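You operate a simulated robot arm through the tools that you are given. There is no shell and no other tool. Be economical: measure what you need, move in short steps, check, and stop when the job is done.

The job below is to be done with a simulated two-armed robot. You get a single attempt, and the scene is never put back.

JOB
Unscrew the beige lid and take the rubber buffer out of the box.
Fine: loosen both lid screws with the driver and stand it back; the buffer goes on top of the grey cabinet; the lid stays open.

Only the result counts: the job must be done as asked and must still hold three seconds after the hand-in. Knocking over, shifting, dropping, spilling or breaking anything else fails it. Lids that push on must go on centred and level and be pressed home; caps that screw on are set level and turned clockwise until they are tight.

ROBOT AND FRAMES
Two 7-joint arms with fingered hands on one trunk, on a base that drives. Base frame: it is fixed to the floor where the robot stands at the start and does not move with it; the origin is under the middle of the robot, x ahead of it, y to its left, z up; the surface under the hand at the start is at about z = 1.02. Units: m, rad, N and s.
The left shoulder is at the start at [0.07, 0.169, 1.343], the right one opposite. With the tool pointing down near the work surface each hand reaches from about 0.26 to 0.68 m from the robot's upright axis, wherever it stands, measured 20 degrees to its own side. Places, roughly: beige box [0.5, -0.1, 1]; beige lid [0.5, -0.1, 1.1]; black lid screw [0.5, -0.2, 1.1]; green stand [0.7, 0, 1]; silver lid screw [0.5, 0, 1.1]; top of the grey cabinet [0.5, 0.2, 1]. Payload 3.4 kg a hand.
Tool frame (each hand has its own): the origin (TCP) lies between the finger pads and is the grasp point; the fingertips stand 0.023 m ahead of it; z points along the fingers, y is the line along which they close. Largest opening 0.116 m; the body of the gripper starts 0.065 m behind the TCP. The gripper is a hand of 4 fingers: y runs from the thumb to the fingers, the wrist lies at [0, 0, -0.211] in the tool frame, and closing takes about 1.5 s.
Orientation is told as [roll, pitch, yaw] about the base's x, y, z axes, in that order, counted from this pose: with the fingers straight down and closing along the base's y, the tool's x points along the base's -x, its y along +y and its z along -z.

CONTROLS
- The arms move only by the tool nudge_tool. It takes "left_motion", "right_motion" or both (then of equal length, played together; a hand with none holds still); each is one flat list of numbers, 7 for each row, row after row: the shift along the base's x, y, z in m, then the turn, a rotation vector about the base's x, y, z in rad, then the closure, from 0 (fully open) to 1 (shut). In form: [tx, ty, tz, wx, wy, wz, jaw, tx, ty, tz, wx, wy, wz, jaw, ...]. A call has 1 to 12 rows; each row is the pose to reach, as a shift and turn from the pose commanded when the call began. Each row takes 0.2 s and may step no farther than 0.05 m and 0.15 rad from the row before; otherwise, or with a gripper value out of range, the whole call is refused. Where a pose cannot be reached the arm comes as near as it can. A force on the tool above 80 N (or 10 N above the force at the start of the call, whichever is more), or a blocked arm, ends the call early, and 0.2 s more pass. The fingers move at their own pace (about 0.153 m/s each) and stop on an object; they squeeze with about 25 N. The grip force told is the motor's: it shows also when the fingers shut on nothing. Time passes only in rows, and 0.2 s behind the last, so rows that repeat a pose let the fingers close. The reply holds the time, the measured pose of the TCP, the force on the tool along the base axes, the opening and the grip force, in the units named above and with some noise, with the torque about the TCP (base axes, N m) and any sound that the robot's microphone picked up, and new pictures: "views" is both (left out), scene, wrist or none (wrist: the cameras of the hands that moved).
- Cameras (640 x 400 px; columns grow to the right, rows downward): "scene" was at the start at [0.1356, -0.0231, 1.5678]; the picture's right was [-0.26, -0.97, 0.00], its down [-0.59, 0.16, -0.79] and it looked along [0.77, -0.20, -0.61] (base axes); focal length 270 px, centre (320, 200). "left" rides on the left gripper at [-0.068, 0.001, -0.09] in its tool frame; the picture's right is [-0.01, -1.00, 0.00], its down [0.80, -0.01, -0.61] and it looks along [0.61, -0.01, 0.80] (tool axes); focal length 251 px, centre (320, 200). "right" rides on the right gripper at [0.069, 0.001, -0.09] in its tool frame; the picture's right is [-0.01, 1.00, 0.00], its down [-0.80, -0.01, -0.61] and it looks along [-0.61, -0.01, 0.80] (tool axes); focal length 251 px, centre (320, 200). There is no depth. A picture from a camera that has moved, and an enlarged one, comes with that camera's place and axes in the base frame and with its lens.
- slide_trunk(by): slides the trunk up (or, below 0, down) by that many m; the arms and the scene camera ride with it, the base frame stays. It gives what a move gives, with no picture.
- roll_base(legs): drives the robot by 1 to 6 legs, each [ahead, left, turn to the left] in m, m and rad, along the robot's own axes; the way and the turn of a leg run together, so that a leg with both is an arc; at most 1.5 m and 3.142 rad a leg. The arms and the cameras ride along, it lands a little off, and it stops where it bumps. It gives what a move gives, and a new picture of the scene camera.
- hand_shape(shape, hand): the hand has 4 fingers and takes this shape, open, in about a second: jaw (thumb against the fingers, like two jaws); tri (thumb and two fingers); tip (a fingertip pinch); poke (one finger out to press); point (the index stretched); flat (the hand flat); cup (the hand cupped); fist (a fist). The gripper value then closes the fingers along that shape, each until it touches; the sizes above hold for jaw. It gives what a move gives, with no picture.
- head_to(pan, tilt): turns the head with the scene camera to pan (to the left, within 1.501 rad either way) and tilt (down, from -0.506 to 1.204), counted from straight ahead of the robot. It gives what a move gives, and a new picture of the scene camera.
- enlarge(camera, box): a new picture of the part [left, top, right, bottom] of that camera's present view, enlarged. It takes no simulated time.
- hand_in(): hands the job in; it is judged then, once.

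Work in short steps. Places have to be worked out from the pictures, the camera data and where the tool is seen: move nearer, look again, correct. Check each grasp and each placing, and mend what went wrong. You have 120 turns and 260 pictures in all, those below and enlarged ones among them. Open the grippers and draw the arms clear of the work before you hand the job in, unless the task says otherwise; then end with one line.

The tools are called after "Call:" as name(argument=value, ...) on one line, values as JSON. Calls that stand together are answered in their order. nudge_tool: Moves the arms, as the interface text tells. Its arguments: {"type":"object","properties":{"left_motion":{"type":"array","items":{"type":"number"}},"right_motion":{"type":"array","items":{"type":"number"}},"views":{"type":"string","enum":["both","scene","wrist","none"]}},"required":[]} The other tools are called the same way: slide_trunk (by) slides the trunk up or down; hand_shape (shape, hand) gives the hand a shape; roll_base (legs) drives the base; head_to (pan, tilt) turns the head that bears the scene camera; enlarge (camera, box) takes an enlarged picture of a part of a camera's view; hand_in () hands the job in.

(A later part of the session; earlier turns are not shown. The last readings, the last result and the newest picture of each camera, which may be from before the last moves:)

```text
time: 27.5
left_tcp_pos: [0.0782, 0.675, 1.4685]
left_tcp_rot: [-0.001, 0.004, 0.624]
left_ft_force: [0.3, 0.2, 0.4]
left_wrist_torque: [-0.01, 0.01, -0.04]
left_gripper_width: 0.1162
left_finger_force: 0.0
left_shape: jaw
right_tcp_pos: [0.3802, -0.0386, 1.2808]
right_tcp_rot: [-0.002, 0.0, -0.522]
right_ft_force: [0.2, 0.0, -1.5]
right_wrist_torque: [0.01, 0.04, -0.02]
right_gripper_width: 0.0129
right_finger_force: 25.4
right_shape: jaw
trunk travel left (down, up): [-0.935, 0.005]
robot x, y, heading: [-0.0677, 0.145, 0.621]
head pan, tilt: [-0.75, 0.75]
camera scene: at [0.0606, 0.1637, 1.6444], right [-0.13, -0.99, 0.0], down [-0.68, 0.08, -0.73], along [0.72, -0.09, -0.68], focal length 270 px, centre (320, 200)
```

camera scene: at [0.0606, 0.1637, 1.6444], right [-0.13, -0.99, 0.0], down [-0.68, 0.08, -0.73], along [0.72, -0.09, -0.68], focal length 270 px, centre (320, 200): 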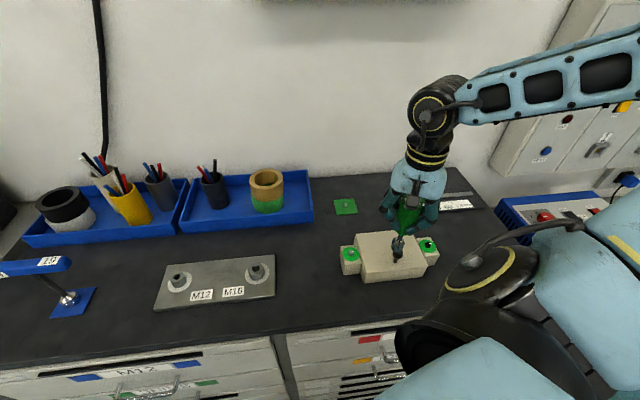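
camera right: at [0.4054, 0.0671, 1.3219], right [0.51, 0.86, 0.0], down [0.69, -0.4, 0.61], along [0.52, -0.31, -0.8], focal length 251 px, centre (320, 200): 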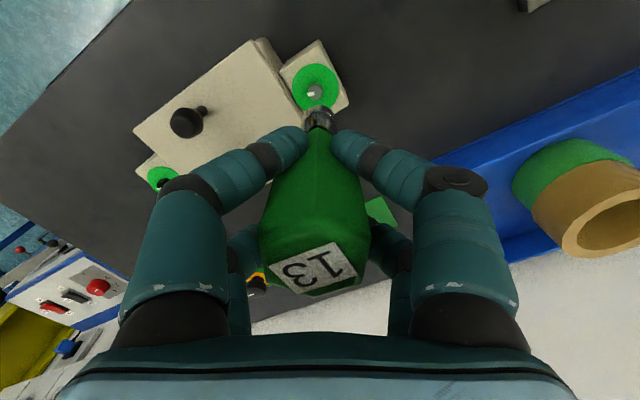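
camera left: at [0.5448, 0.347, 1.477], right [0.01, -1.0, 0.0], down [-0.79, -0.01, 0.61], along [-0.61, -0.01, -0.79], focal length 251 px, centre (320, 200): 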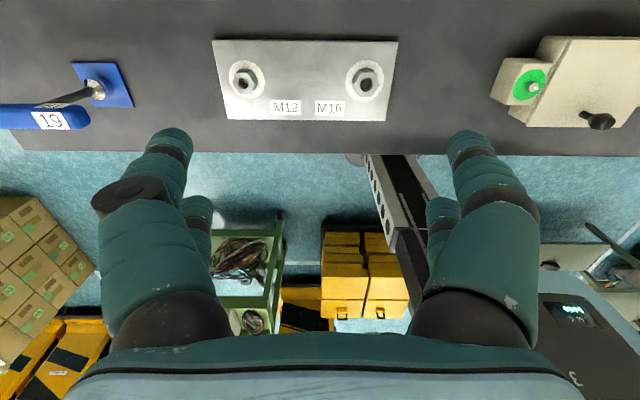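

Now I move over the silver screw at about [0.4545, 0.033], with the tip near z 1.115.

Call:
nudge_tool(right_motion=[0.03, 0.03, 0, 0, 0, 0, 1, 0.055, 0.055, -0.01, 0, 0, 0, 1, 0.074, 0.072, -0.03, 0, 0, 0, 1, 0.074, 0.072, -0.066, 0, 0, 0, 1, 0.074, 0.072, -0.066, 0, 0, 0, 1])

Call:
enlarge(camera="right", box=[220, 20, 420, 160])

Call:
enlarge(camera="scene", box=[320, 180, 460, 300])

```text
time: 28.7
left_tcp_pos: [0.0743, 0.6721, 1.4712]
left_tcp_rot: [0.0, 0.001, 0.625]
left_ft_force: [0.3, 0.1, 0.4]
left_wrist_torque: [0.01, 0.01, -0.01]
left_gripper_width: 0.1157
left_finger_force: 0.1
left_shape: jaw
right_tcp_pos: [0.4524, 0.0326, 1.2152]
right_tcp_rot: [0.0, -0.001, -0.523]
right_ft_force: [-0.2, -1.2, -1.5]
right_wrist_torque: [0.01, -0.02, 0.0]
right_gripper_width: 0.0127
right_finger_force: 24.8
right_shape: jaw
trunk travel left (down, up): [-0.935, 0.005]
robot x, y, heading: [-0.0682, 0.1435, 0.622]
head pan, tilt: [-0.75, 0.75]
camera scene: at [0.0572, 0.161, 1.6447], right [-0.13, -0.99, 0.0], down [-0.68, 0.09, -0.73], along [0.72, -0.09, -0.68], focal length 270 px, centre (320, 200)
camera right: at [0.3939, 0.0663, 1.305], right [0.51, 0.86, 0.0], down [0.68, -0.4, 0.61], along [0.52, -0.31, -0.79], focal length 251 px, centre (320, 200)
```

scene: 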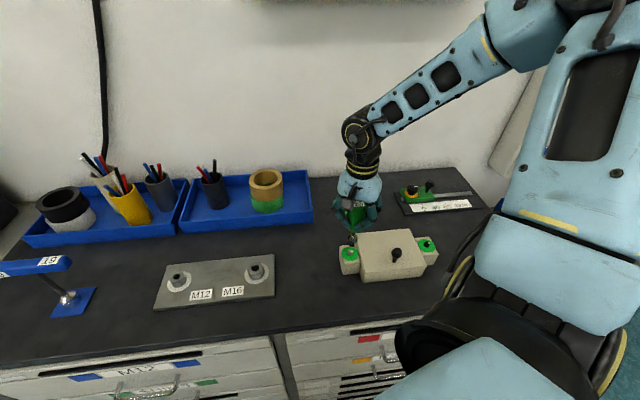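
right: 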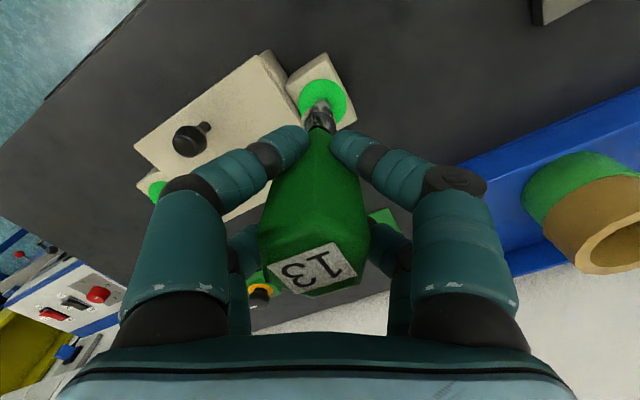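

```text
2.86 times, centred on (320, 90) of right
camera zoom: at [0.3939, 0.0663, 1.305], right [0.51, 0.86, 0.0], down [0.68, -0.4, 0.61], along [0.52, -0.31, -0.79], focal length 718 px, centre (320, 514)
```

zoom: 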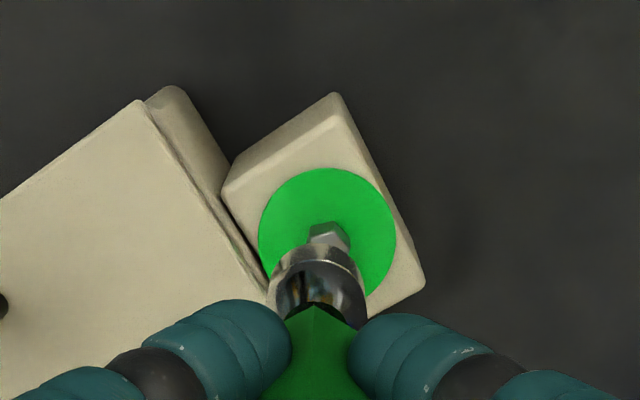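

```text
3.33 times, centred on (390, 240) of scene
camera zoom: at [0.0572, 0.161, 1.6447], right [-0.13, -0.99, 0.0], down [-0.68, 0.09, -0.73], along [0.72, -0.09, -0.68], focal length 898 px, centre (87, 67)
```

zoom: 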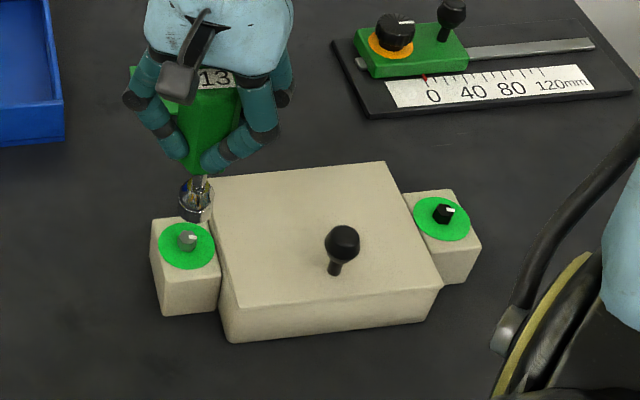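

The screw head reads at about [0.4515, 0.0353] and the socket at about [0.4525, 0.0315]. I correct by (-0.001, +0.0035), lower to just above the head, and look again.

Call:
nudge_tool(right_motion=[-0.001, 0.0035, -0.01, 0, 0, 0, 1, -0.001, 0.0035, -0.025, 0, 0, 0, 1, -0.001, 0.0035, -0.025, 0, 0, 0, 1], views="none")

Call:
enlarge(camera="right", box=[260, 60, 380, 150])

Call:
enlarge(camera="scene", box=[320, 200, 400, 270])

```text
time: 29.5
left_tcp_pos: [0.0731, 0.6712, 1.4715]
left_tcp_rot: [0.001, 0.0, 0.624]
left_ft_force: [-0.4, -0.1, -0.1]
left_wrist_torque: [0.01, 0.01, -0.07]
left_gripper_width: 0.1159
left_finger_force: 0.2
left_shape: jaw
right_tcp_pos: [0.4512, 0.0345, 1.1912]
right_tcp_rot: [0.001, -0.003, -0.523]
right_ft_force: [-0.8, -0.1, -1.1]
right_wrist_torque: [0.02, -0.01, -0.01]
right_gripper_width: 0.0127
right_finger_force: 24.9
right_shape: jaw
trunk travel left (down, up): [-0.935, 0.005]
robot x, y, heading: [-0.0666, 0.1392, 0.62]
head pan, tilt: [-0.75, 0.75]
```

```text
4.44 times, centred on (320, 105) of right
camera zoom: at [0.3926, 0.0687, 1.2812], right [0.51, 0.86, 0.0], down [0.68, -0.4, 0.61], along [0.52, -0.31, -0.79], focal length 1118 px, centre (320, 622)
```

zoom: 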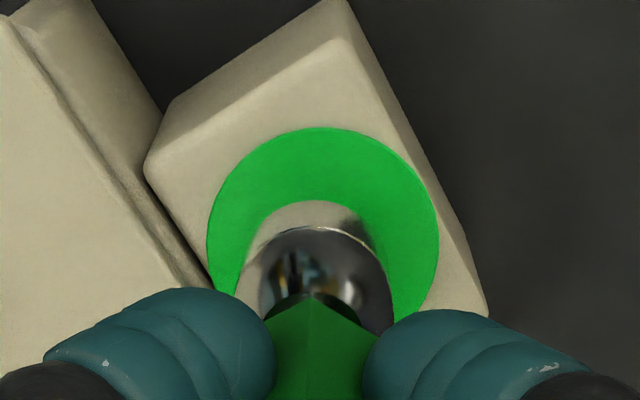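

```text
5.71 times, centred on (360, 235) of scene
camera zoom: at [0.0562, 0.1603, 1.6448], right [-0.13, -0.99, 0.0], down [-0.68, 0.09, -0.73], along [0.73, -0.09, -0.68], focal length 1540 px, centre (91, 0)
```

zoom: 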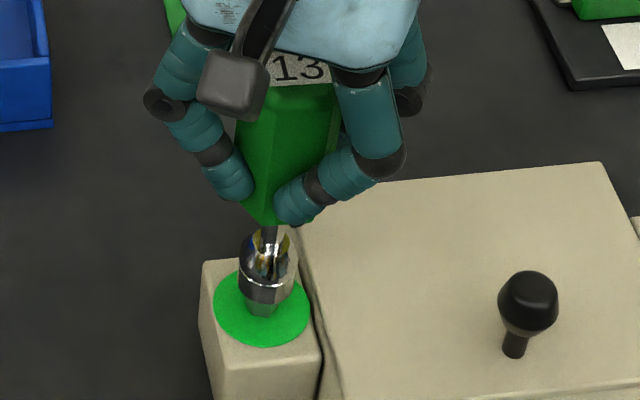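

Both views suggest the disc and screw centre lie ~4 mm further in +x. I shift and lower slightly, watching the force.

Call:
nudge_tool(right_motion=[0.004, -0.0005, 0, 0, 0, 0, 1, 0.004, -0.0005, -0.006, 0, 0, 0, 1, 0.004, -0.0005, -0.01, 0, 0, 0, 1], views="none")

Call:
enlarge(camera="right", box=[260, 60, 380, 150])

Call:
enlarge(camera="scene", box=[320, 200, 400, 270])

```text
time: 30.3
left_tcp_pos: [0.0739, 0.6715, 1.4722]
left_tcp_rot: [0.0, -0.001, 0.625]
left_ft_force: [0.6, 0.4, 0.5]
left_wrist_torque: [0.0, 0.03, 0.04]
left_gripper_width: 0.1162
left_finger_force: 0.1
left_shape: jaw
right_tcp_pos: [0.4543, 0.0334, 1.18]
right_tcp_rot: [0.003, -0.001, -0.521]
right_ft_force: [0.1, 0.3, -1.1]
right_wrist_torque: [0.0, 0.0, -0.01]
right_gripper_width: 0.0123
right_finger_force: 24.8
right_shape: jaw
trunk travel left (down, up): [-0.935, 0.005]
robot x, y, heading: [-0.0706, 0.1381, 0.622]
head pan, tilt: [-0.75, 0.75]
```

```text
4.44 times, centred on (320, 105) of right
camera zoom: at [0.3962, 0.0675, 1.2711], right [0.51, 0.86, 0.0], down [0.68, -0.4, 0.61], along [0.52, -0.31, -0.79], focal length 1118 px, centre (320, 622)
```

zoom: 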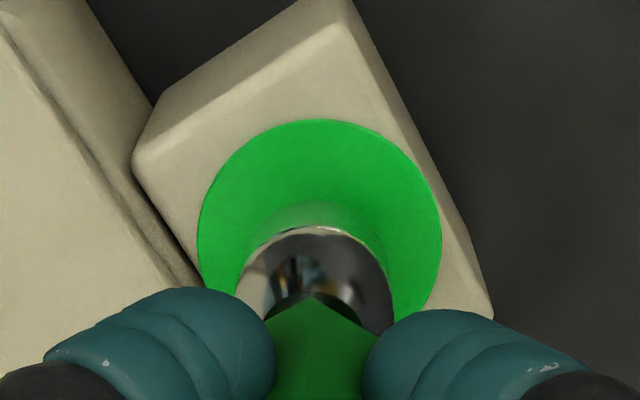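

```text
5.71 times, centred on (360, 235) of scene
camera zoom: at [0.0557, 0.1602, 1.6449], right [-0.13, -0.99, 0.0], down [-0.68, 0.09, -0.73], along [0.73, -0.09, -0.68], focal length 1540 px, centre (91, 0)
```

zoom: 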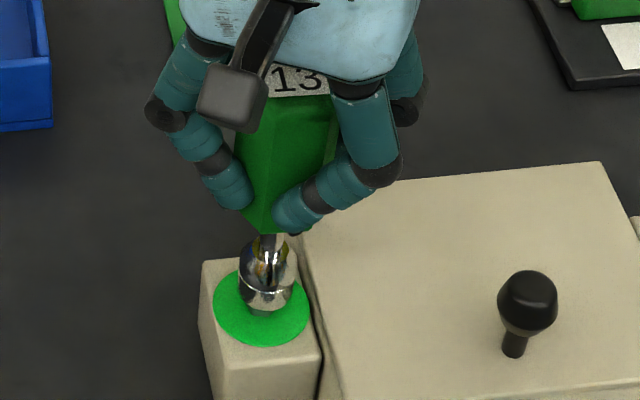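

Alignment is within about a millimetre now (screw slightly to +y). I nudge and descend gently until contact.

Call:
nudge_tool(right_motion=[0, 0.0013, 0, 0, 0, 0, 1, 0, 0.0013, -0.003, 0, 0, 0, 1, 0, 0.0013, -0.006, 0, 0, 0, 1, 0, 0.0013, -0.009, 0, 0, 0, 1, 0, 0.0013, -0.012, 0, 0, 0, 1], views="none")

Call:
enlarge(camera="right", box=[260, 60, 380, 150])

Call:
enlarge(camera="scene", box=[320, 200, 400, 270])

```text
time: 31.5
left_tcp_pos: [0.0718, 0.6704, 1.473]
left_tcp_rot: [0.001, 0.0, 0.622]
left_ft_force: [-0.6, -0.3, -0.9]
left_wrist_torque: [-0.01, -0.03, 0.0]
left_gripper_width: 0.1159
left_finger_force: 0.0
left_shape: jaw
right_tcp_pos: [0.4564, 0.0352, 1.1718]
right_tcp_rot: [0.006, -0.009, -0.52]
right_ft_force: [11.4, -4.5, 36.7]
right_wrist_torque: [-0.15, -0.18, 0.01]
right_gripper_width: 0.0136
right_finger_force: 25.1
right_shape: jaw
trunk travel left (down, up): [-0.935, 0.005]
robot x, y, heading: [-0.0655, 0.1461, 0.623]
head pan, tilt: [-0.75, 0.75]
```

```text
4.44 times, centred on (320, 105) of right
camera zoom: at [0.3963, 0.0685, 1.2613], right [0.51, 0.86, 0.01], down [0.68, -0.4, 0.61], along [0.53, -0.31, -0.79], focal length 1118 px, centre (320, 622)
```

zoom: 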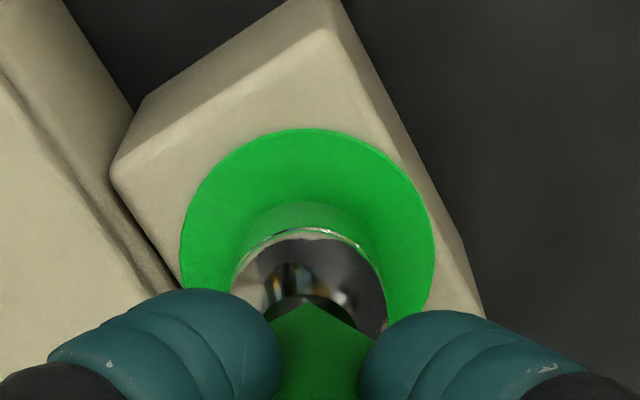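

```text
5.71 times, centred on (360, 235) of scene
camera zoom: at [0.0537, 0.1597, 1.6457], right [-0.13, -0.99, 0.0], down [-0.68, 0.09, -0.73], along [0.73, -0.09, -0.68], focal length 1540 px, centre (91, 0)
```

zoom: 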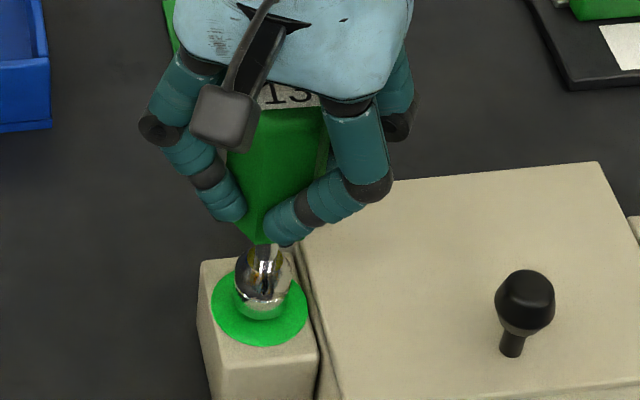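

Contact at 37 N with the head fully inside the socket outline — it looks seated. I ease off 1.5 mm and turn counter-clockwise about 1 rad, watching the torque.

Call:
nudge_tool(right_motion=[0, 0, 0.0015, 0, 0, 0, 1, 0, 0, 0.0015, 0, 0, 0.12, 1, 0, 0, 0.0015, 0, 0, 0.24, 1, 0, 0, 0.0015, 0, 0, 0.36, 1, 0, 0, 0.0015, 0, 0, 0.48, 1], views="wrist")

Call:
enlarge(camera="scene", box=[320, 200, 400, 270])

```text
time: 32.7
left_tcp_pos: [0.0731, 0.6712, 1.4716]
left_tcp_rot: [0.001, 0.001, 0.626]
left_ft_force: [0.3, -0.3, -1.0]
left_wrist_torque: [0.0, 0.0, 0.0]
left_gripper_width: 0.116
left_finger_force: 0.1
left_shape: jaw
right_tcp_pos: [0.4559, 0.0347, 1.1712]
right_tcp_rot: [0.002, -0.007, -0.041]
right_ft_force: [23.4, -3.2, 47.8]
right_wrist_torque: [-0.01, -0.43, -0.17]
right_gripper_width: 0.014
right_finger_force: 24.7
right_shape: jaw
trunk travel left (down, up): [-0.935, 0.005]
robot x, y, heading: [-0.07, 0.1398, 0.621]
head pan, tilt: [-0.75, 0.75]
camera right: at [0.3872, 0.0384, 1.2612], right [0.05, 1.0, 0.0], down [0.79, -0.04, 0.61], along [0.61, -0.03, -0.79], focal length 251 px, centre (320, 200)
```

right: 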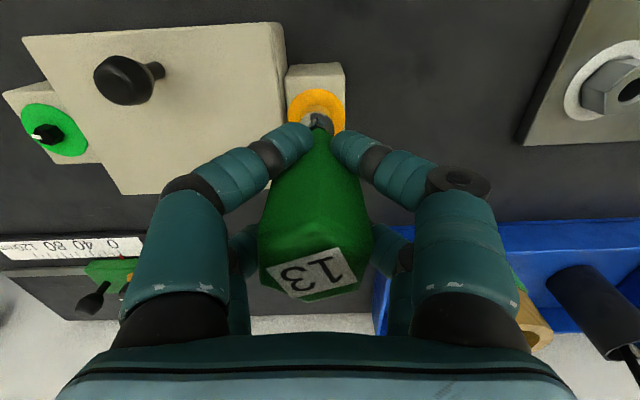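

```text
5.71 times, centred on (360, 235) of scene
camera zoom: at [0.0556, 0.1609, 1.6451], right [-0.13, -0.99, 0.0], down [-0.68, 0.09, -0.73], along [0.73, -0.09, -0.68], focal length 1540 px, centre (91, 0)
```

zoom: 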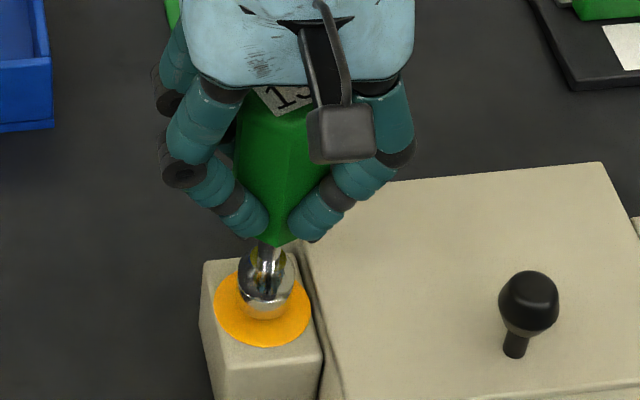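

The disc turned from green to amber, so the screw is loosening. Downforce is high (the screw rises), so I lift slightly while continuing counter-clockwise.

Call:
nudge_tool(right_motion=[0, 0, 0.002, 0, 0, 0.12, 1, 0, 0, 0.0025, 0, 0, 0.24, 1, 0, 0, 0.003, 0, 0, 0.36, 1, 0, 0, 0.003, 0, 0, 0.48, 1, 0, 0, 0.003, 0, 0, 0.6, 1, 0, 0, 0.003, 0, 0, 0.72, 1], views="none")

Call:
enlarge(camera="scene", box=[320, 200, 400, 270])

Call:
enlarge(camera="right", box=[260, 60, 380, 150])

```text
time: 34.1
left_tcp_pos: [0.074, 0.6724, 1.4711]
left_tcp_rot: [0.0, 0.003, 0.625]
left_ft_force: [-0.8, -0.1, 0.5]
left_wrist_torque: [-0.02, -0.02, 0.01]
left_gripper_width: 0.1157
left_finger_force: 0.2
left_shape: jaw
right_tcp_pos: [0.4553, 0.0355, 1.1734]
right_tcp_rot: [0.002, -0.001, 0.679]
right_ft_force: [7.5, 1.1, 9.2]
right_wrist_torque: [-0.05, -0.06, -0.06]
right_gripper_width: 0.0135
right_finger_force: 24.7
right_shape: jaw
trunk travel left (down, up): [-0.935, 0.005]
robot x, y, heading: [-0.0685, 0.1418, 0.619]
head pan, tilt: [-0.75, 0.75]
```

```text
5.71 times, centred on (360, 235) of scene
camera zoom: at [0.0567, 0.1611, 1.6447], right [-0.13, -0.99, 0.0], down [-0.68, 0.09, -0.73], along [0.72, -0.09, -0.68], focal length 1540 px, centre (91, 0)
```

zoom: 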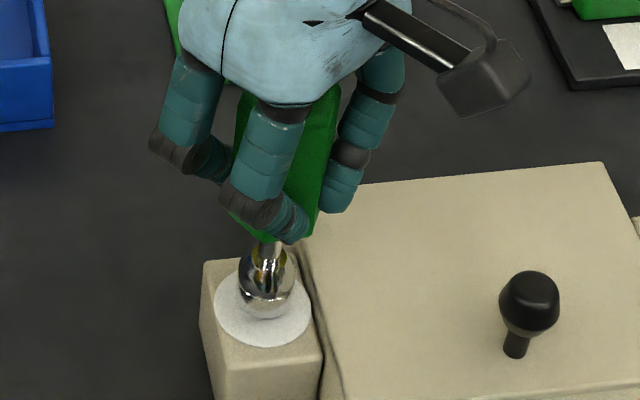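

```text
4.44 times, centred on (320, 105) of right
camera zoom: at [0.4014, -0.0076, 1.2633], right [-0.62, 0.78, 0.0], down [0.62, 0.49, 0.61], along [0.47, 0.38, -0.79], focal length 1118 px, centre (320, 622)
```

zoom: 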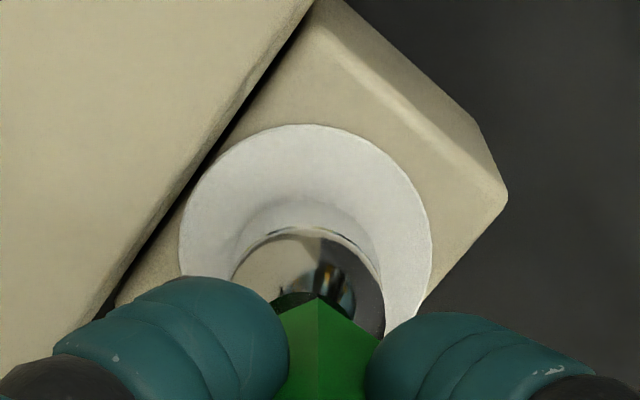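

The disc is now white and the torque has vanished: the silver screw is loose. I lift off, rotate the wrist back, and carry the driver to the black screw.

Call:
nudge_tool(right_motion=[0, 0, 0.03, 0, 0, 0, 1, 0, 0, 0.06, 0, 0, -0.1, 1, 0, -0.02, 0.08, 0, 0, -0.23, 1, 0, -0.06, 0.08, 0, 0, -0.36, 1, 0, -0.1, 0.08, 0, 0, -0.49, 1, 0, -0.14, 0.08, 0, 0, -0.62, 1, 0, -0.18, 0.08, 0, 0, -0.75, 1, 0.002, -0.207, 0.08, 0, 0, -0.88, 1, 0.002, -0.207, 0.07, 0, 0, -1.01, 1, 0.002, -0.207, 0.05, 0, 0, -1.14, 1, 0.002, -0.207, 0.04, 0, 0, -1.2, 1, 0.002, -0.207, 0.04, 0, 0, -1.2, 1])

Call:
enlarge(camera="right", box=[220, 20, 420, 160])

Call:
enlarge(camera="scene", box=[340, 180, 480, 300])

```text
time: 36.7
left_tcp_pos: [0.0736, 0.6708, 1.4724]
left_tcp_rot: [0.001, 0.0, 0.625]
left_ft_force: [-0.5, -0.3, 0.2]
left_wrist_torque: [-0.01, 0.0, -0.02]
left_gripper_width: 0.116
left_finger_force: 0.0
left_shape: jaw
right_tcp_pos: [0.4564, -0.1715, 1.2135]
right_tcp_rot: [0.002, -0.003, -0.524]
right_ft_force: [-0.6, -1.4, -2.3]
right_wrist_torque: [-0.01, 0.0, 0.01]
right_gripper_width: 0.0119
right_finger_force: 25.0
right_shape: jaw
trunk travel left (down, up): [-0.935, 0.005]
robot x, y, heading: [-0.07, 0.1453, 0.623]
head pan, tilt: [-0.75, 0.75]
camera scene: at [0.0554, 0.1598, 1.6449], right [-0.13, -0.99, 0.0], down [-0.68, 0.09, -0.73], along [0.73, -0.09, -0.68], focal length 270 px, centre (320, 200)
camera right: at [0.3975, -0.1381, 1.3035], right [0.51, 0.86, 0.0], down [0.68, -0.4, 0.61], along [0.52, -0.31, -0.79], focal length 251 px, centre (320, 200)
```

scene: 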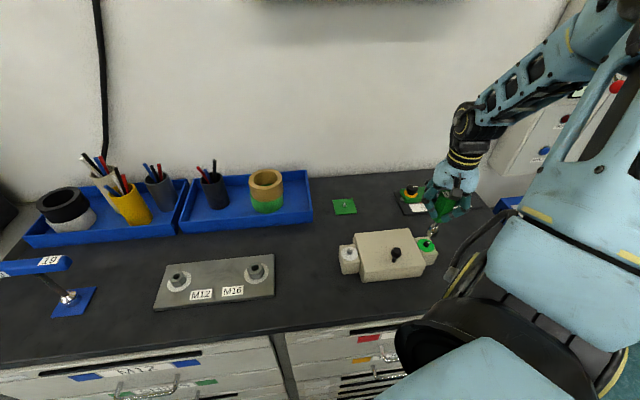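
right: 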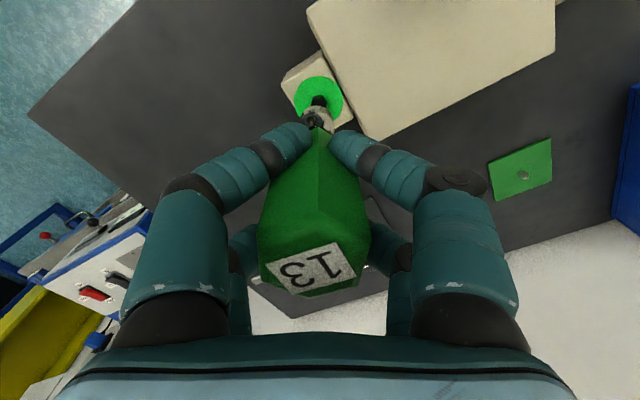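

```text
2.86 times, centred on (320, 90) of right
camera zoom: at [0.3975, -0.1381, 1.3035], right [0.51, 0.86, 0.0], down [0.68, -0.4, 0.61], along [0.52, -0.31, -0.79], focal length 718 px, centre (320, 514)
```

zoom: 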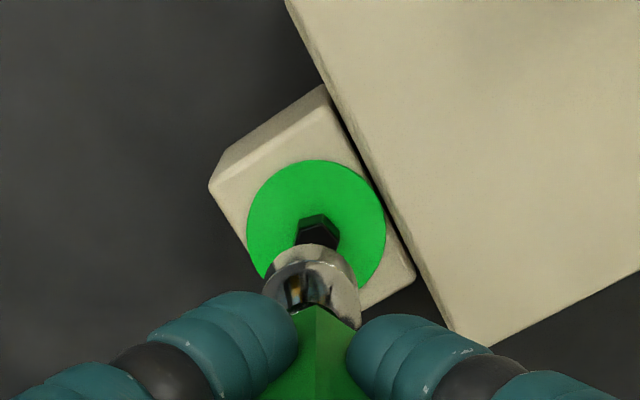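

```text
3.33 times, centred on (410, 240) of scene
camera zoom: at [0.0554, 0.1598, 1.6449], right [-0.13, -0.99, 0.0], down [-0.68, 0.09, -0.73], along [0.73, -0.09, -0.68], focal length 898 px, centre (20, 67)
```

zoom: 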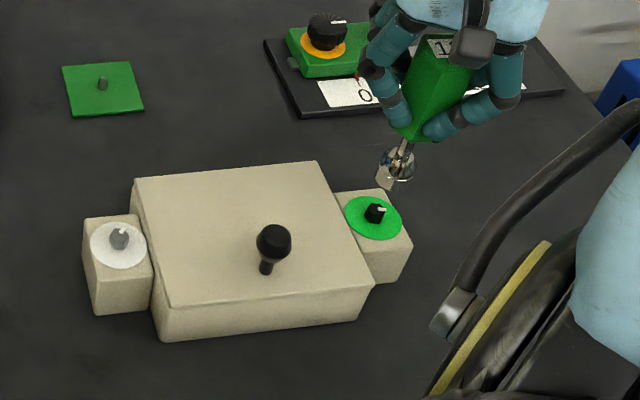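

The silver disc stays white. The black screw lies about 2 mm in +y from the socket; I correct and lower to just above the head.

Call:
nudge_tool(right_motion=[0.0002, 0.0017, -0.01, 0, 0, 0, 1, 0.0002, 0.0017, -0.025, 0, 0, 0, 1, 0.0002, 0.0017, -0.033, 0, 0, 0, 1, 0.0002, 0.0017, -0.033, 0, 0, 0, 1], views="none")

Call:
enlarge(camera="right", box=[260, 60, 380, 150])

Call:
enlarge(camera="scene", box=[380, 190, 460, 260])

```text
time: 37.7
left_tcp_pos: [0.0734, 0.6717, 1.4719]
left_tcp_rot: [0.0, 0.0, 0.625]
left_ft_force: [1.4, 0.1, -0.4]
left_wrist_torque: [-0.04, 0.01, 0.03]
left_gripper_width: 0.1157
left_finger_force: 0.1
left_shape: jaw
right_tcp_pos: [0.4569, -0.1708, 1.1799]
right_tcp_rot: [0.002, -0.001, -0.522]
right_ft_force: [-0.4, 0.5, -1.7]
right_wrist_torque: [0.02, -0.05, -0.01]
right_gripper_width: 0.0116
right_finger_force: 25.2
right_shape: jaw
trunk travel left (down, up): [-0.935, 0.005]
robot x, y, heading: [-0.0654, 0.1439, 0.622]
head pan, tilt: [-0.75, 0.75]
```

```text
4.44 times, centred on (320, 105) of right
camera zoom: at [0.3984, -0.1364, 1.2703], right [0.51, 0.86, 0.0], down [0.68, -0.4, 0.61], along [0.53, -0.31, -0.79], focal length 1118 px, centre (320, 622)
```

zoom: 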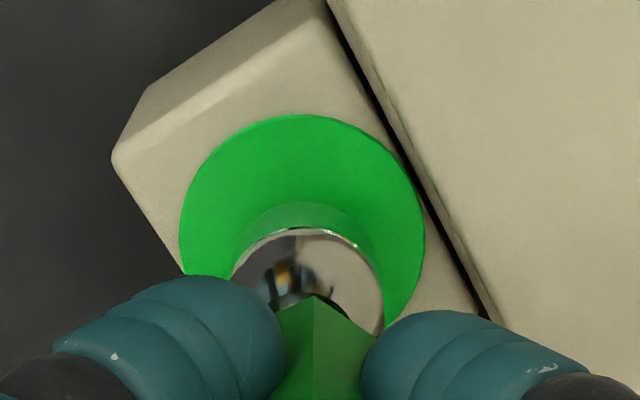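

```text
5.71 times, centred on (420, 225) of scene
camera zoom: at [0.0556, 0.1601, 1.6449], right [-0.13, -0.99, 0.0], down [-0.68, 0.09, -0.73], along [0.73, -0.09, -0.68], focal length 1540 px, centre (-251, 57)
```

zoom: 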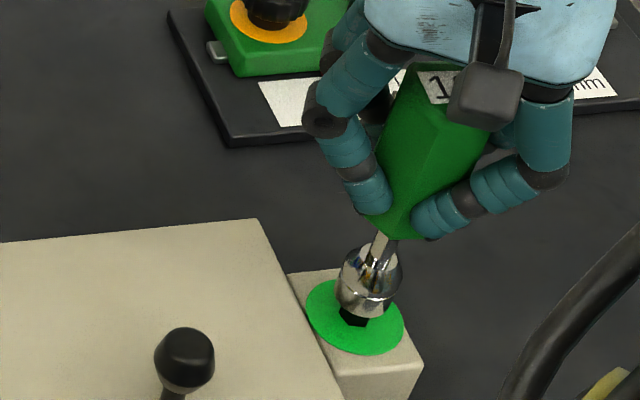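

Both views are within about 1–2 mm with opposite signs, so I descend straight as before.

Call:
nudge_tool(right_motion=[0, 0, -0.003, 0, 0, 0, 1, 0, 0, -0.006, 0, 0, 0, 1, 0, 0, -0.009, 0, 0, 0, 1, 0, 0, -0.011, 0, 0, 0, 1], views="none")

Call:
enlarge(camera="right", box=[260, 60, 380, 150])

Call:
enlarge(camera="scene", box=[380, 190, 460, 260])

```text
time: 38.7
left_tcp_pos: [0.0718, 0.6718, 1.4723]
left_tcp_rot: [0.0, 0.0, 0.623]
left_ft_force: [-0.2, 0.9, -0.3]
left_wrist_torque: [0.01, 0.0, 0.02]
left_gripper_width: 0.1158
left_finger_force: 0.0
left_shape: jaw
right_tcp_pos: [0.4565, -0.1714, 1.1717]
right_tcp_rot: [0.002, -0.007, -0.522]
right_ft_force: [6.3, -6.0, 21.4]
right_wrist_torque: [-0.06, 0.13, 0.04]
right_gripper_width: 0.0122
right_finger_force: 25.7
right_shape: jaw
trunk travel left (down, up): [-0.935, 0.005]
robot x, y, heading: [-0.0716, 0.1454, 0.626]
head pan, tilt: [-0.75, 0.75]
```

```text
4.44 times, centred on (320, 105) of right
camera zoom: at [0.3979, -0.1365, 1.2612], right [0.51, 0.86, 0.0], down [0.68, -0.4, 0.61], along [0.53, -0.31, -0.79], focal length 1118 px, centre (320, 622)
```

zoom: 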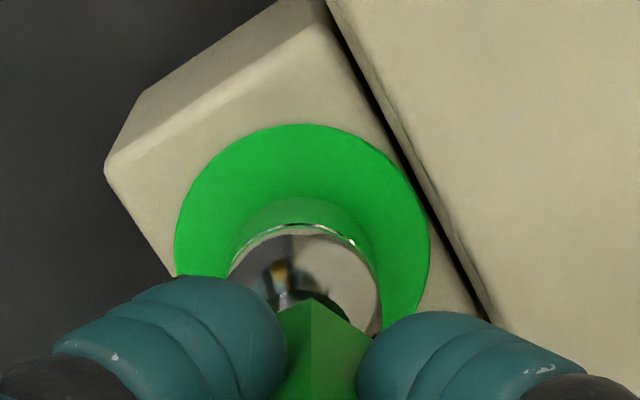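

```text
5.71 times, centred on (420, 225) of scene
camera zoom: at [0.054, 0.1603, 1.6454], right [-0.13, -0.99, 0.0], down [-0.68, 0.09, -0.73], along [0.73, -0.09, -0.68], focal length 1540 px, centre (-251, 57)
```

zoom: 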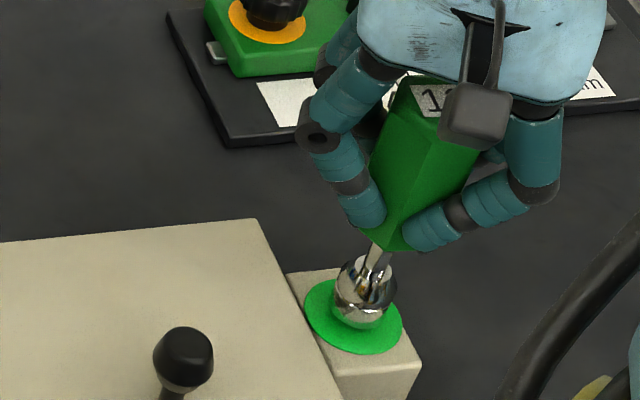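

Seated at the same depth as on the silver screw. I turn counter-clockwise 0.48 rad and check the disc and torque.

Call:
nudge_tool(right_motion=[0, 0, 0.001, 0, 0, 0, 1, 0, 0, 0.001, 0, 0, 0.12, 1, 0, 0, 0.001, 0, 0, 0.24, 1, 0, 0, 0.0015, 0, 0, 0.36, 1, 0, 0, 0.002, 0, 0, 0.48, 1], views="none")

Call:
enlarge(camera="scene", box=[380, 190, 460, 260])

```text
time: 39.9
left_tcp_pos: [0.0736, 0.6718, 1.4707]
left_tcp_rot: [0.0, -0.001, 0.624]
left_ft_force: [0.6, -0.3, 0.3]
left_wrist_torque: [0.0, 0.01, -0.03]
left_gripper_width: 0.1163
left_finger_force: 0.1
left_shape: jaw
right_tcp_pos: [0.4564, -0.1708, 1.1721]
right_tcp_rot: [0.001, -0.001, -0.04]
right_ft_force: [10.0, -4.6, 21.0]
right_wrist_torque: [-0.07, -0.18, -0.03]
right_gripper_width: 0.0122
right_finger_force: 24.9
right_shape: jaw
trunk travel left (down, up): [-0.935, 0.005]
robot x, y, heading: [-0.0643, 0.1444, 0.621]
head pan, tilt: [-0.75, 0.75]
```

```text
5.71 times, centred on (420, 225) of scene
camera zoom: at [0.0555, 0.161, 1.6449], right [-0.13, -0.99, 0.0], down [-0.68, 0.09, -0.73], along [0.73, -0.09, -0.68], focal length 1540 px, centre (-251, 57)
```

zoom: 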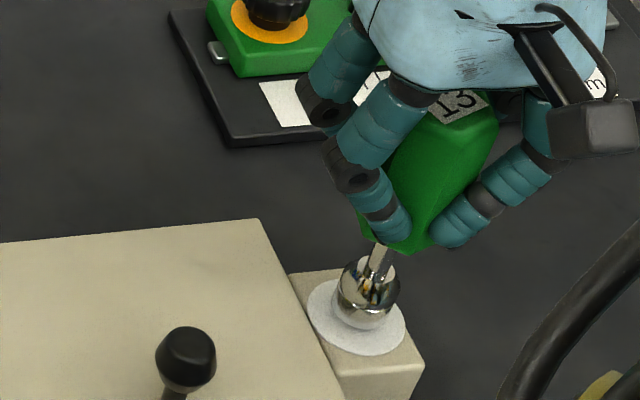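

The black disc is white now too. I turn a bit more for margin, lift off, and rotate the wrist back to the original yaw.

Call:
nudge_tool(right_motion=[0, 0, 0.001, 0, 0, 0.12, 1, 0, 0, 0.001, 0, 0, 0.24, 1, 0, 0, 0.002, 0, 0, 0.3, 1, 0, 0, 0.03, 0, 0, 0.3, 1, 0, 0, 0.07, 0, 0, 0.2, 1, 0, 0, 0.1, 0, 0, 0.06, 1, 0, 0, 0.1, 0, 0, -0.08, 1, 0, 0, 0.1, 0, 0, -0.22, 1, 0, 0, 0.1, 0, 0, -0.36, 1, 0, 0, 0.1, 0, 0, -0.482, 1], views="none")

Call:
roll_base(legs=[[0.13, 0, 0]])

```text
time: 42.1
left_tcp_pos: [0.0719, 0.6707, 1.4718]
left_tcp_rot: [0.0, 0.0, 0.625]
left_ft_force: [-0.1, 0.2, 0.2]
left_wrist_torque: [0.01, 0.02, -0.01]
left_gripper_width: 0.1162
left_finger_force: 0.0
left_shape: jaw
right_tcp_pos: [0.4574, -0.1721, 1.271]
right_tcp_rot: [0.002, -0.003, -0.525]
right_ft_force: [-0.9, -0.4, -2.0]
right_wrist_torque: [0.01, -0.02, 0.0]
right_gripper_width: 0.0114
right_finger_force: 25.2
right_shape: jaw
trunk travel left (down, up): [-0.935, 0.005]
robot x, y, heading: [-0.0691, 0.1393, 0.621]
head pan, tilt: [-0.75, 0.75]
```

```text
time: 43.3
left_tcp_pos: [0.174, 0.7436, 1.4742]
left_tcp_rot: [0.001, -0.004, 0.624]
left_ft_force: [-0.4, -0.7, 0.5]
left_wrist_torque: [0.04, 0.02, -0.02]
left_gripper_width: 0.1158
left_finger_force: 0.1
left_shape: jaw
right_tcp_pos: [0.5594, -0.099, 1.2724]
right_tcp_rot: [0.006, -0.004, -0.525]
right_ft_force: [-0.2, 0.8, -1.9]
right_wrist_torque: [-0.03, -0.06, -0.04]
right_gripper_width: 0.0113
right_finger_force: 24.7
right_shape: jaw
trunk travel left (down, up): [-0.935, 0.005]
robot x, y, heading: [0.0391, 0.2197, 0.624]
head pan, tilt: [-0.75, 0.75]
camera scene: at [0.1563, 0.232, 1.6453], right [-0.13, -0.99, 0.0], down [-0.67, 0.09, -0.73], along [0.73, -0.09, -0.68], focal length 270 px, centre (320, 200)
```

scene: 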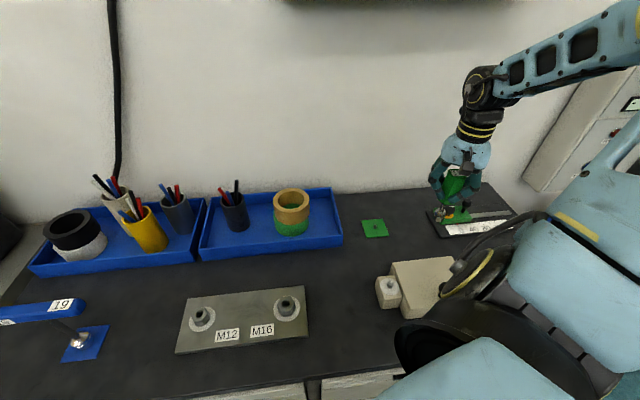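

Base is back near the stand. I bring the driver above the stand peg, tip at about z 1.09, and look.

Call:
nudge_tool(right_motion=[0.03, 0.025, 0, 0, 0, 0, 1, 0.06, 0.05, 0, 0, 0, 0, 1, 0.09, 0.075, 0, 0, 0, 0, 1, 0.116, 0.0995, -0.02, 0, 0, 0, 1, 0.116, 0.0995, -0.06, 0, 0, 0, 1, 0.116, 0.0995, -0.082, 0, 0, 0, 1, 0.116, 0.0995, -0.082, 0, 0, 0, 1], views="none")

Call:
enlarge(camera="right", box=[220, 20, 420, 160])

Call:
enlarge(camera="scene", box=[330, 170, 430, 250])

```text
time: 44.9
left_tcp_pos: [0.1779, 0.7477, 1.4709]
left_tcp_rot: [-0.001, 0.0, 0.622]
left_ft_force: [-0.6, 0.0, 0.2]
left_wrist_torque: [-0.02, 0.0, 0.04]
left_gripper_width: 0.1158
left_finger_force: 0.0
left_shape: jaw
right_tcp_pos: [0.6789, 0.0045, 1.1901]
right_tcp_rot: [0.001, -0.002, -0.525]
right_ft_force: [1.0, 0.7, -1.7]
right_wrist_torque: [0.04, 0.04, 0.02]
right_gripper_width: 0.0113
right_finger_force: 24.6
right_shape: jaw
trunk travel left (down, up): [-0.935, 0.005]
robot x, y, heading: [0.0372, 0.2172, 0.623]
head pan, tilt: [-0.75, 0.75]
```

```text
2.86 times, centred on (320, 90) of right
camera zoom: at [0.6213, 0.0394, 1.2794], right [0.51, 0.86, 0.0], down [0.68, -0.4, 0.61], along [0.52, -0.31, -0.79], focal length 718 px, centre (320, 514)
```

zoom: 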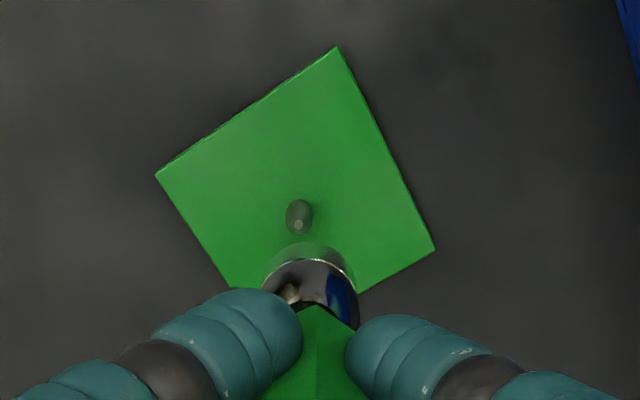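

```text
5.00 times, centred on (380, 210) of scene
camera zoom: at [0.1618, 0.237, 1.6448], right [-0.13, -0.99, 0.0], down [-0.68, 0.09, -0.73], along [0.73, -0.09, -0.68], focal length 1348 px, centre (20, 150)
```

zoom: 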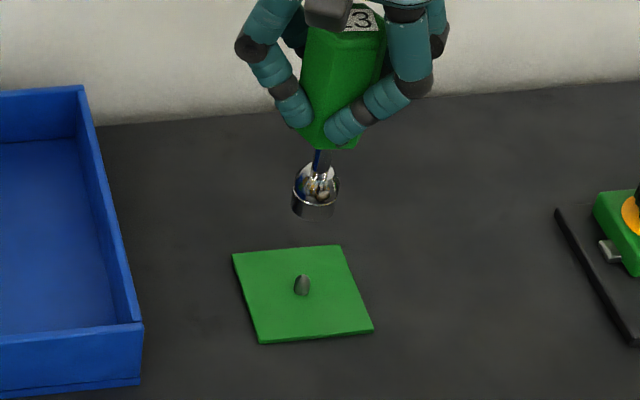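

The peg is near [0.675, 0.000]. I shift about (-2, -2) mm toward the known pick-up pose and lower until the tip is just above the peg for a closer look.

Call:
nudge_tool(right_motion=[-0.002, -0.002, -0.015, 0, 0, 0, 1, -0.002, -0.002, -0.033, 0, 0, 0, 1, -0.002, -0.002, -0.033, 0, 0, 0, 1], views="none")

Call:
enlarge(camera="right", box=[240, 40, 400, 150])

Call:
enlarge(camera="scene", box=[340, 180, 420, 250])

```text
time: 45.7
left_tcp_pos: [0.1792, 0.7471, 1.4712]
left_tcp_rot: [0.0, 0.0, 0.625]
left_ft_force: [0.1, -0.3, 0.7]
left_wrist_torque: [0.01, 0.01, -0.01]
left_gripper_width: 0.1159
left_finger_force: 0.0
left_shape: jaw
right_tcp_pos: [0.6761, 0.0018, 1.1558]
right_tcp_rot: [0.003, 0.0, -0.525]
right_ft_force: [-0.1, -0.1, -1.6]
right_wrist_torque: [0.02, 0.01, -0.03]
right_gripper_width: 0.0115
right_finger_force: 25.4
right_shape: jaw
trunk travel left (down, up): [-0.935, 0.005]
robot x, y, heading: [0.0333, 0.2173, 0.625]
head pan, tilt: [-0.75, 0.75]
```

```text
3.64 times, centred on (320, 95) of right
camera zoom: at [0.6184, 0.0366, 1.2461], right [0.51, 0.86, 0.0], down [0.68, -0.4, 0.61], along [0.52, -0.31, -0.79], focal length 914 px, centre (320, 582)
```

zoom: 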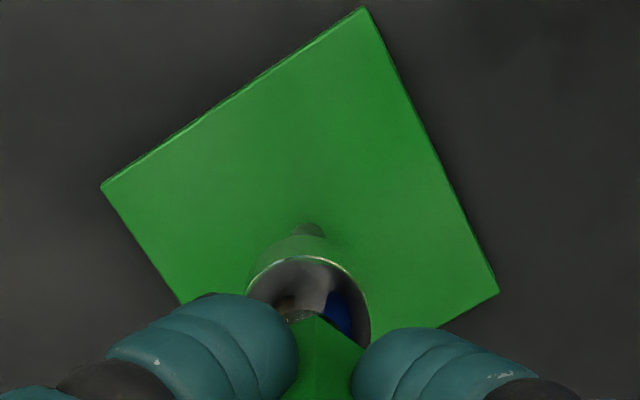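

```text
5.71 times, centred on (380, 215) of scene
camera zoom: at [0.1616, 0.2365, 1.6448], right [-0.13, -0.99, 0.0], down [-0.68, 0.09, -0.73], along [0.73, -0.09, -0.68], focal length 1540 px, centre (-23, 114)
```

zoom: 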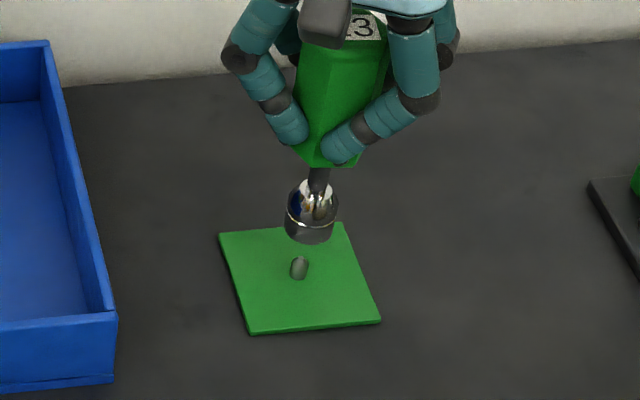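

Socket and peg align within ~2 mm in both views. I shift by -1 mm in x and lower to the pick-up height z 1.122, watching the force.

Call:
nudge_tool(right_motion=[-0.001, 0.0005, -0.008, 0, 0, 0, 1, -0.001, 0.0005, -0.016, 0, 0, 0, 1, -0.001, 0.0005, -0.024, 0, 0, 0, 1, -0.001, 0.0005, -0.03, 0, 0, 0, 1, -0.001, 0.0005, -0.034, 0, 0, 0, 1], views="none")

Call:
enlarge(camera="right", box=[240, 40, 400, 150])

Call:
enlarge(camera="scene", box=[340, 180, 420, 250])

```text
time: 46.9
left_tcp_pos: [0.1795, 0.747, 1.4713]
left_tcp_rot: [-0.001, 0.001, 0.627]
left_ft_force: [-0.2, -0.1, 1.0]
left_wrist_torque: [-0.03, 0.02, -0.07]
left_gripper_width: 0.1159
left_finger_force: 0.0
left_shape: jaw
right_tcp_pos: [0.6756, 0.0033, 1.1226]
right_tcp_rot: [0.002, 0.0, -0.524]
right_ft_force: [0.3, 0.1, -0.9]
right_wrist_torque: [-0.01, -0.03, 0.03]
right_gripper_width: 0.0114
right_finger_force: 24.8
right_shape: jaw
trunk travel left (down, up): [-0.935, 0.005]
robot x, y, heading: [0.0378, 0.2186, 0.623]
head pan, tilt: [-0.75, 0.75]
```

```text
3.64 times, centred on (320, 95) of right
camera zoom: at [0.6173, 0.0378, 1.2124], right [0.51, 0.86, 0.0], down [0.68, -0.4, 0.61], along [0.52, -0.31, -0.79], focal length 914 px, centre (320, 582)
```

zoom: 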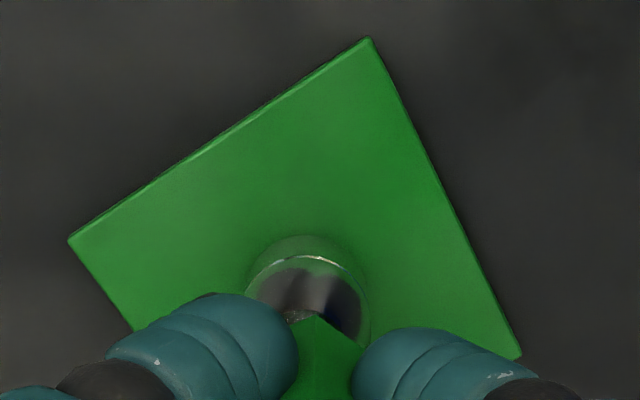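

```text
5.71 times, centred on (380, 215) of scene
camera zoom: at [0.1619, 0.2361, 1.6448], right [-0.13, -0.99, 0.0], down [-0.68, 0.09, -0.73], along [0.73, -0.09, -0.68], focal length 1540 px, centre (-23, 114)
```

zoom: 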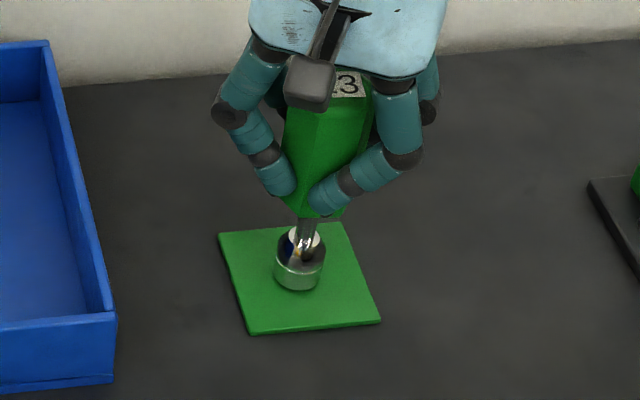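

The socket slid over the peg with no force. I lower the last millimetres until it rests.

Call:
nudge_tool(right_motion=[0, 0, -0.0015, 0, 0, 0, 1, 0, 0, -0.003, 0, 0, 0, 1], views="none")

```text
time: 47.5
left_tcp_pos: [0.1773, 0.7475, 1.4712]
left_tcp_rot: [0.0, 0.0, 0.625]
left_ft_force: [-0.1, 0.2, 0.0]
left_wrist_torque: [-0.02, 0.03, -0.02]
left_gripper_width: 0.1158
left_finger_force: 0.0
left_shape: jaw
right_tcp_pos: [0.6762, 0.0029, 1.1191]
right_tcp_rot: [0.003, -0.002, -0.523]
right_ft_force: [0.4, 0.1, 0.2]
right_wrist_torque: [-0.03, -0.01, 0.02]
right_gripper_width: 0.0116
right_finger_force: 25.1
right_shape: jaw
trunk travel left (down, up): [-0.935, 0.005]
robot x, y, heading: [0.0383, 0.2185, 0.625]
head pan, tilt: [-0.75, 0.75]
```

Call:
nudge_tool(right_motion=[0, 0, -0.0015, 0, 0, 0, 1, 0, 0, -0.003, 0, 0, 0, 1, 0, 0, -0.0045, 0, 0, 0, 1, 0, 0, -0.006, 0, 0, 0, 1], views="none")

Call:
enlarge(camera="scene", box=[340, 180, 420, 250])

```text
time: 48.5
left_tcp_pos: [0.1702, 0.7489, 1.4726]
left_tcp_rot: [-0.002, -0.004, 0.624]
left_ft_force: [-0.2, -0.2, -0.4]
left_wrist_torque: [-0.03, 0.03, 0.0]
left_gripper_width: 0.1159
left_finger_force: 0.2
left_shape: jaw
right_tcp_pos: [0.6721, 0.0052, 1.1179]
right_tcp_rot: [0.006, -0.013, -0.524]
right_ft_force: [9.9, -6.3, 46.5]
right_wrist_torque: [-0.27, -0.48, 0.0]
right_gripper_width: 0.0126
right_finger_force: 24.9
right_shape: jaw
trunk travel left (down, up): [-0.935, 0.005]
robot x, y, heading: [0.0364, 0.2188, 0.621]
head pan, tilt: [-0.75, 0.75]
```

```text
5.71 times, centred on (380, 215) of scene
camera zoom: at [0.1533, 0.2379, 1.646], right [-0.13, -0.99, 0.0], down [-0.67, 0.09, -0.73], along [0.73, -0.09, -0.68], focal length 1540 px, centre (-23, 114)
```

zoom: 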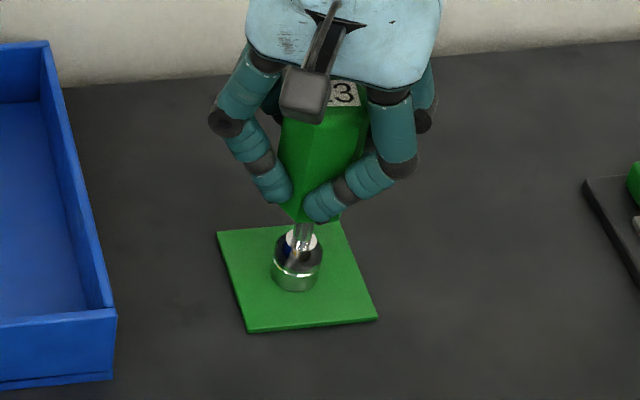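

It now rests on the stand; pressing is too strong, so I ease up slightly and re-read.

Call:
nudge_tool(right_motion=[0, 0, 0.002, 0, 0, 0, 1, 0, 0, 0.003, 0, 0, 0, 1], views="none")

```text
time: 49.1
left_tcp_pos: [0.1725, 0.7482, 1.4708]
left_tcp_rot: [-0.003, 0.0, 0.624]
left_ft_force: [0.7, -0.2, -0.2]
left_wrist_torque: [0.02, -0.03, 0.01]
left_gripper_width: 0.1159
left_finger_force: 0.0
left_shape: jaw
right_tcp_pos: [0.6727, 0.0031, 1.1194]
right_tcp_rot: [0.003, -0.006, -0.523]
right_ft_force: [10.7, -4.9, 36.2]
right_wrist_torque: [-0.23, -0.6, -0.04]
right_gripper_width: 0.0128
right_finger_force: 25.1
right_shape: jaw
trunk travel left (down, up): [-0.935, 0.005]
robot x, y, heading: [0.0362, 0.2183, 0.629]
head pan, tilt: [-0.75, 0.75]
```

Call:
nudge_tool(right_motion=[0, 0, 0.001, 0, 0, 0, 1, 0, 0, 0.002, 0, 0, 0, 1], views="none")

```text
time: 49.7
left_tcp_pos: [0.1761, 0.7476, 1.4714]
left_tcp_rot: [-0.001, -0.003, 0.623]
left_ft_force: [0.3, 0.0, 0.7]
left_wrist_torque: [-0.01, -0.01, 0.0]
left_gripper_width: 0.1158
left_finger_force: 0.0
left_shape: jaw
right_tcp_pos: [0.6728, 0.0043, 1.1203]
right_tcp_rot: [0.001, 0.0, -0.525]
right_ft_force: [6.5, -3.1, 24.9]
right_wrist_torque: [-0.15, -0.34, -0.02]
right_gripper_width: 0.0128
right_finger_force: 24.6
right_shape: jaw
trunk travel left (down, up): [-0.935, 0.005]
robot x, y, heading: [0.0346, 0.2176, 0.621]
head pan, tilt: [-0.75, 0.75]
```

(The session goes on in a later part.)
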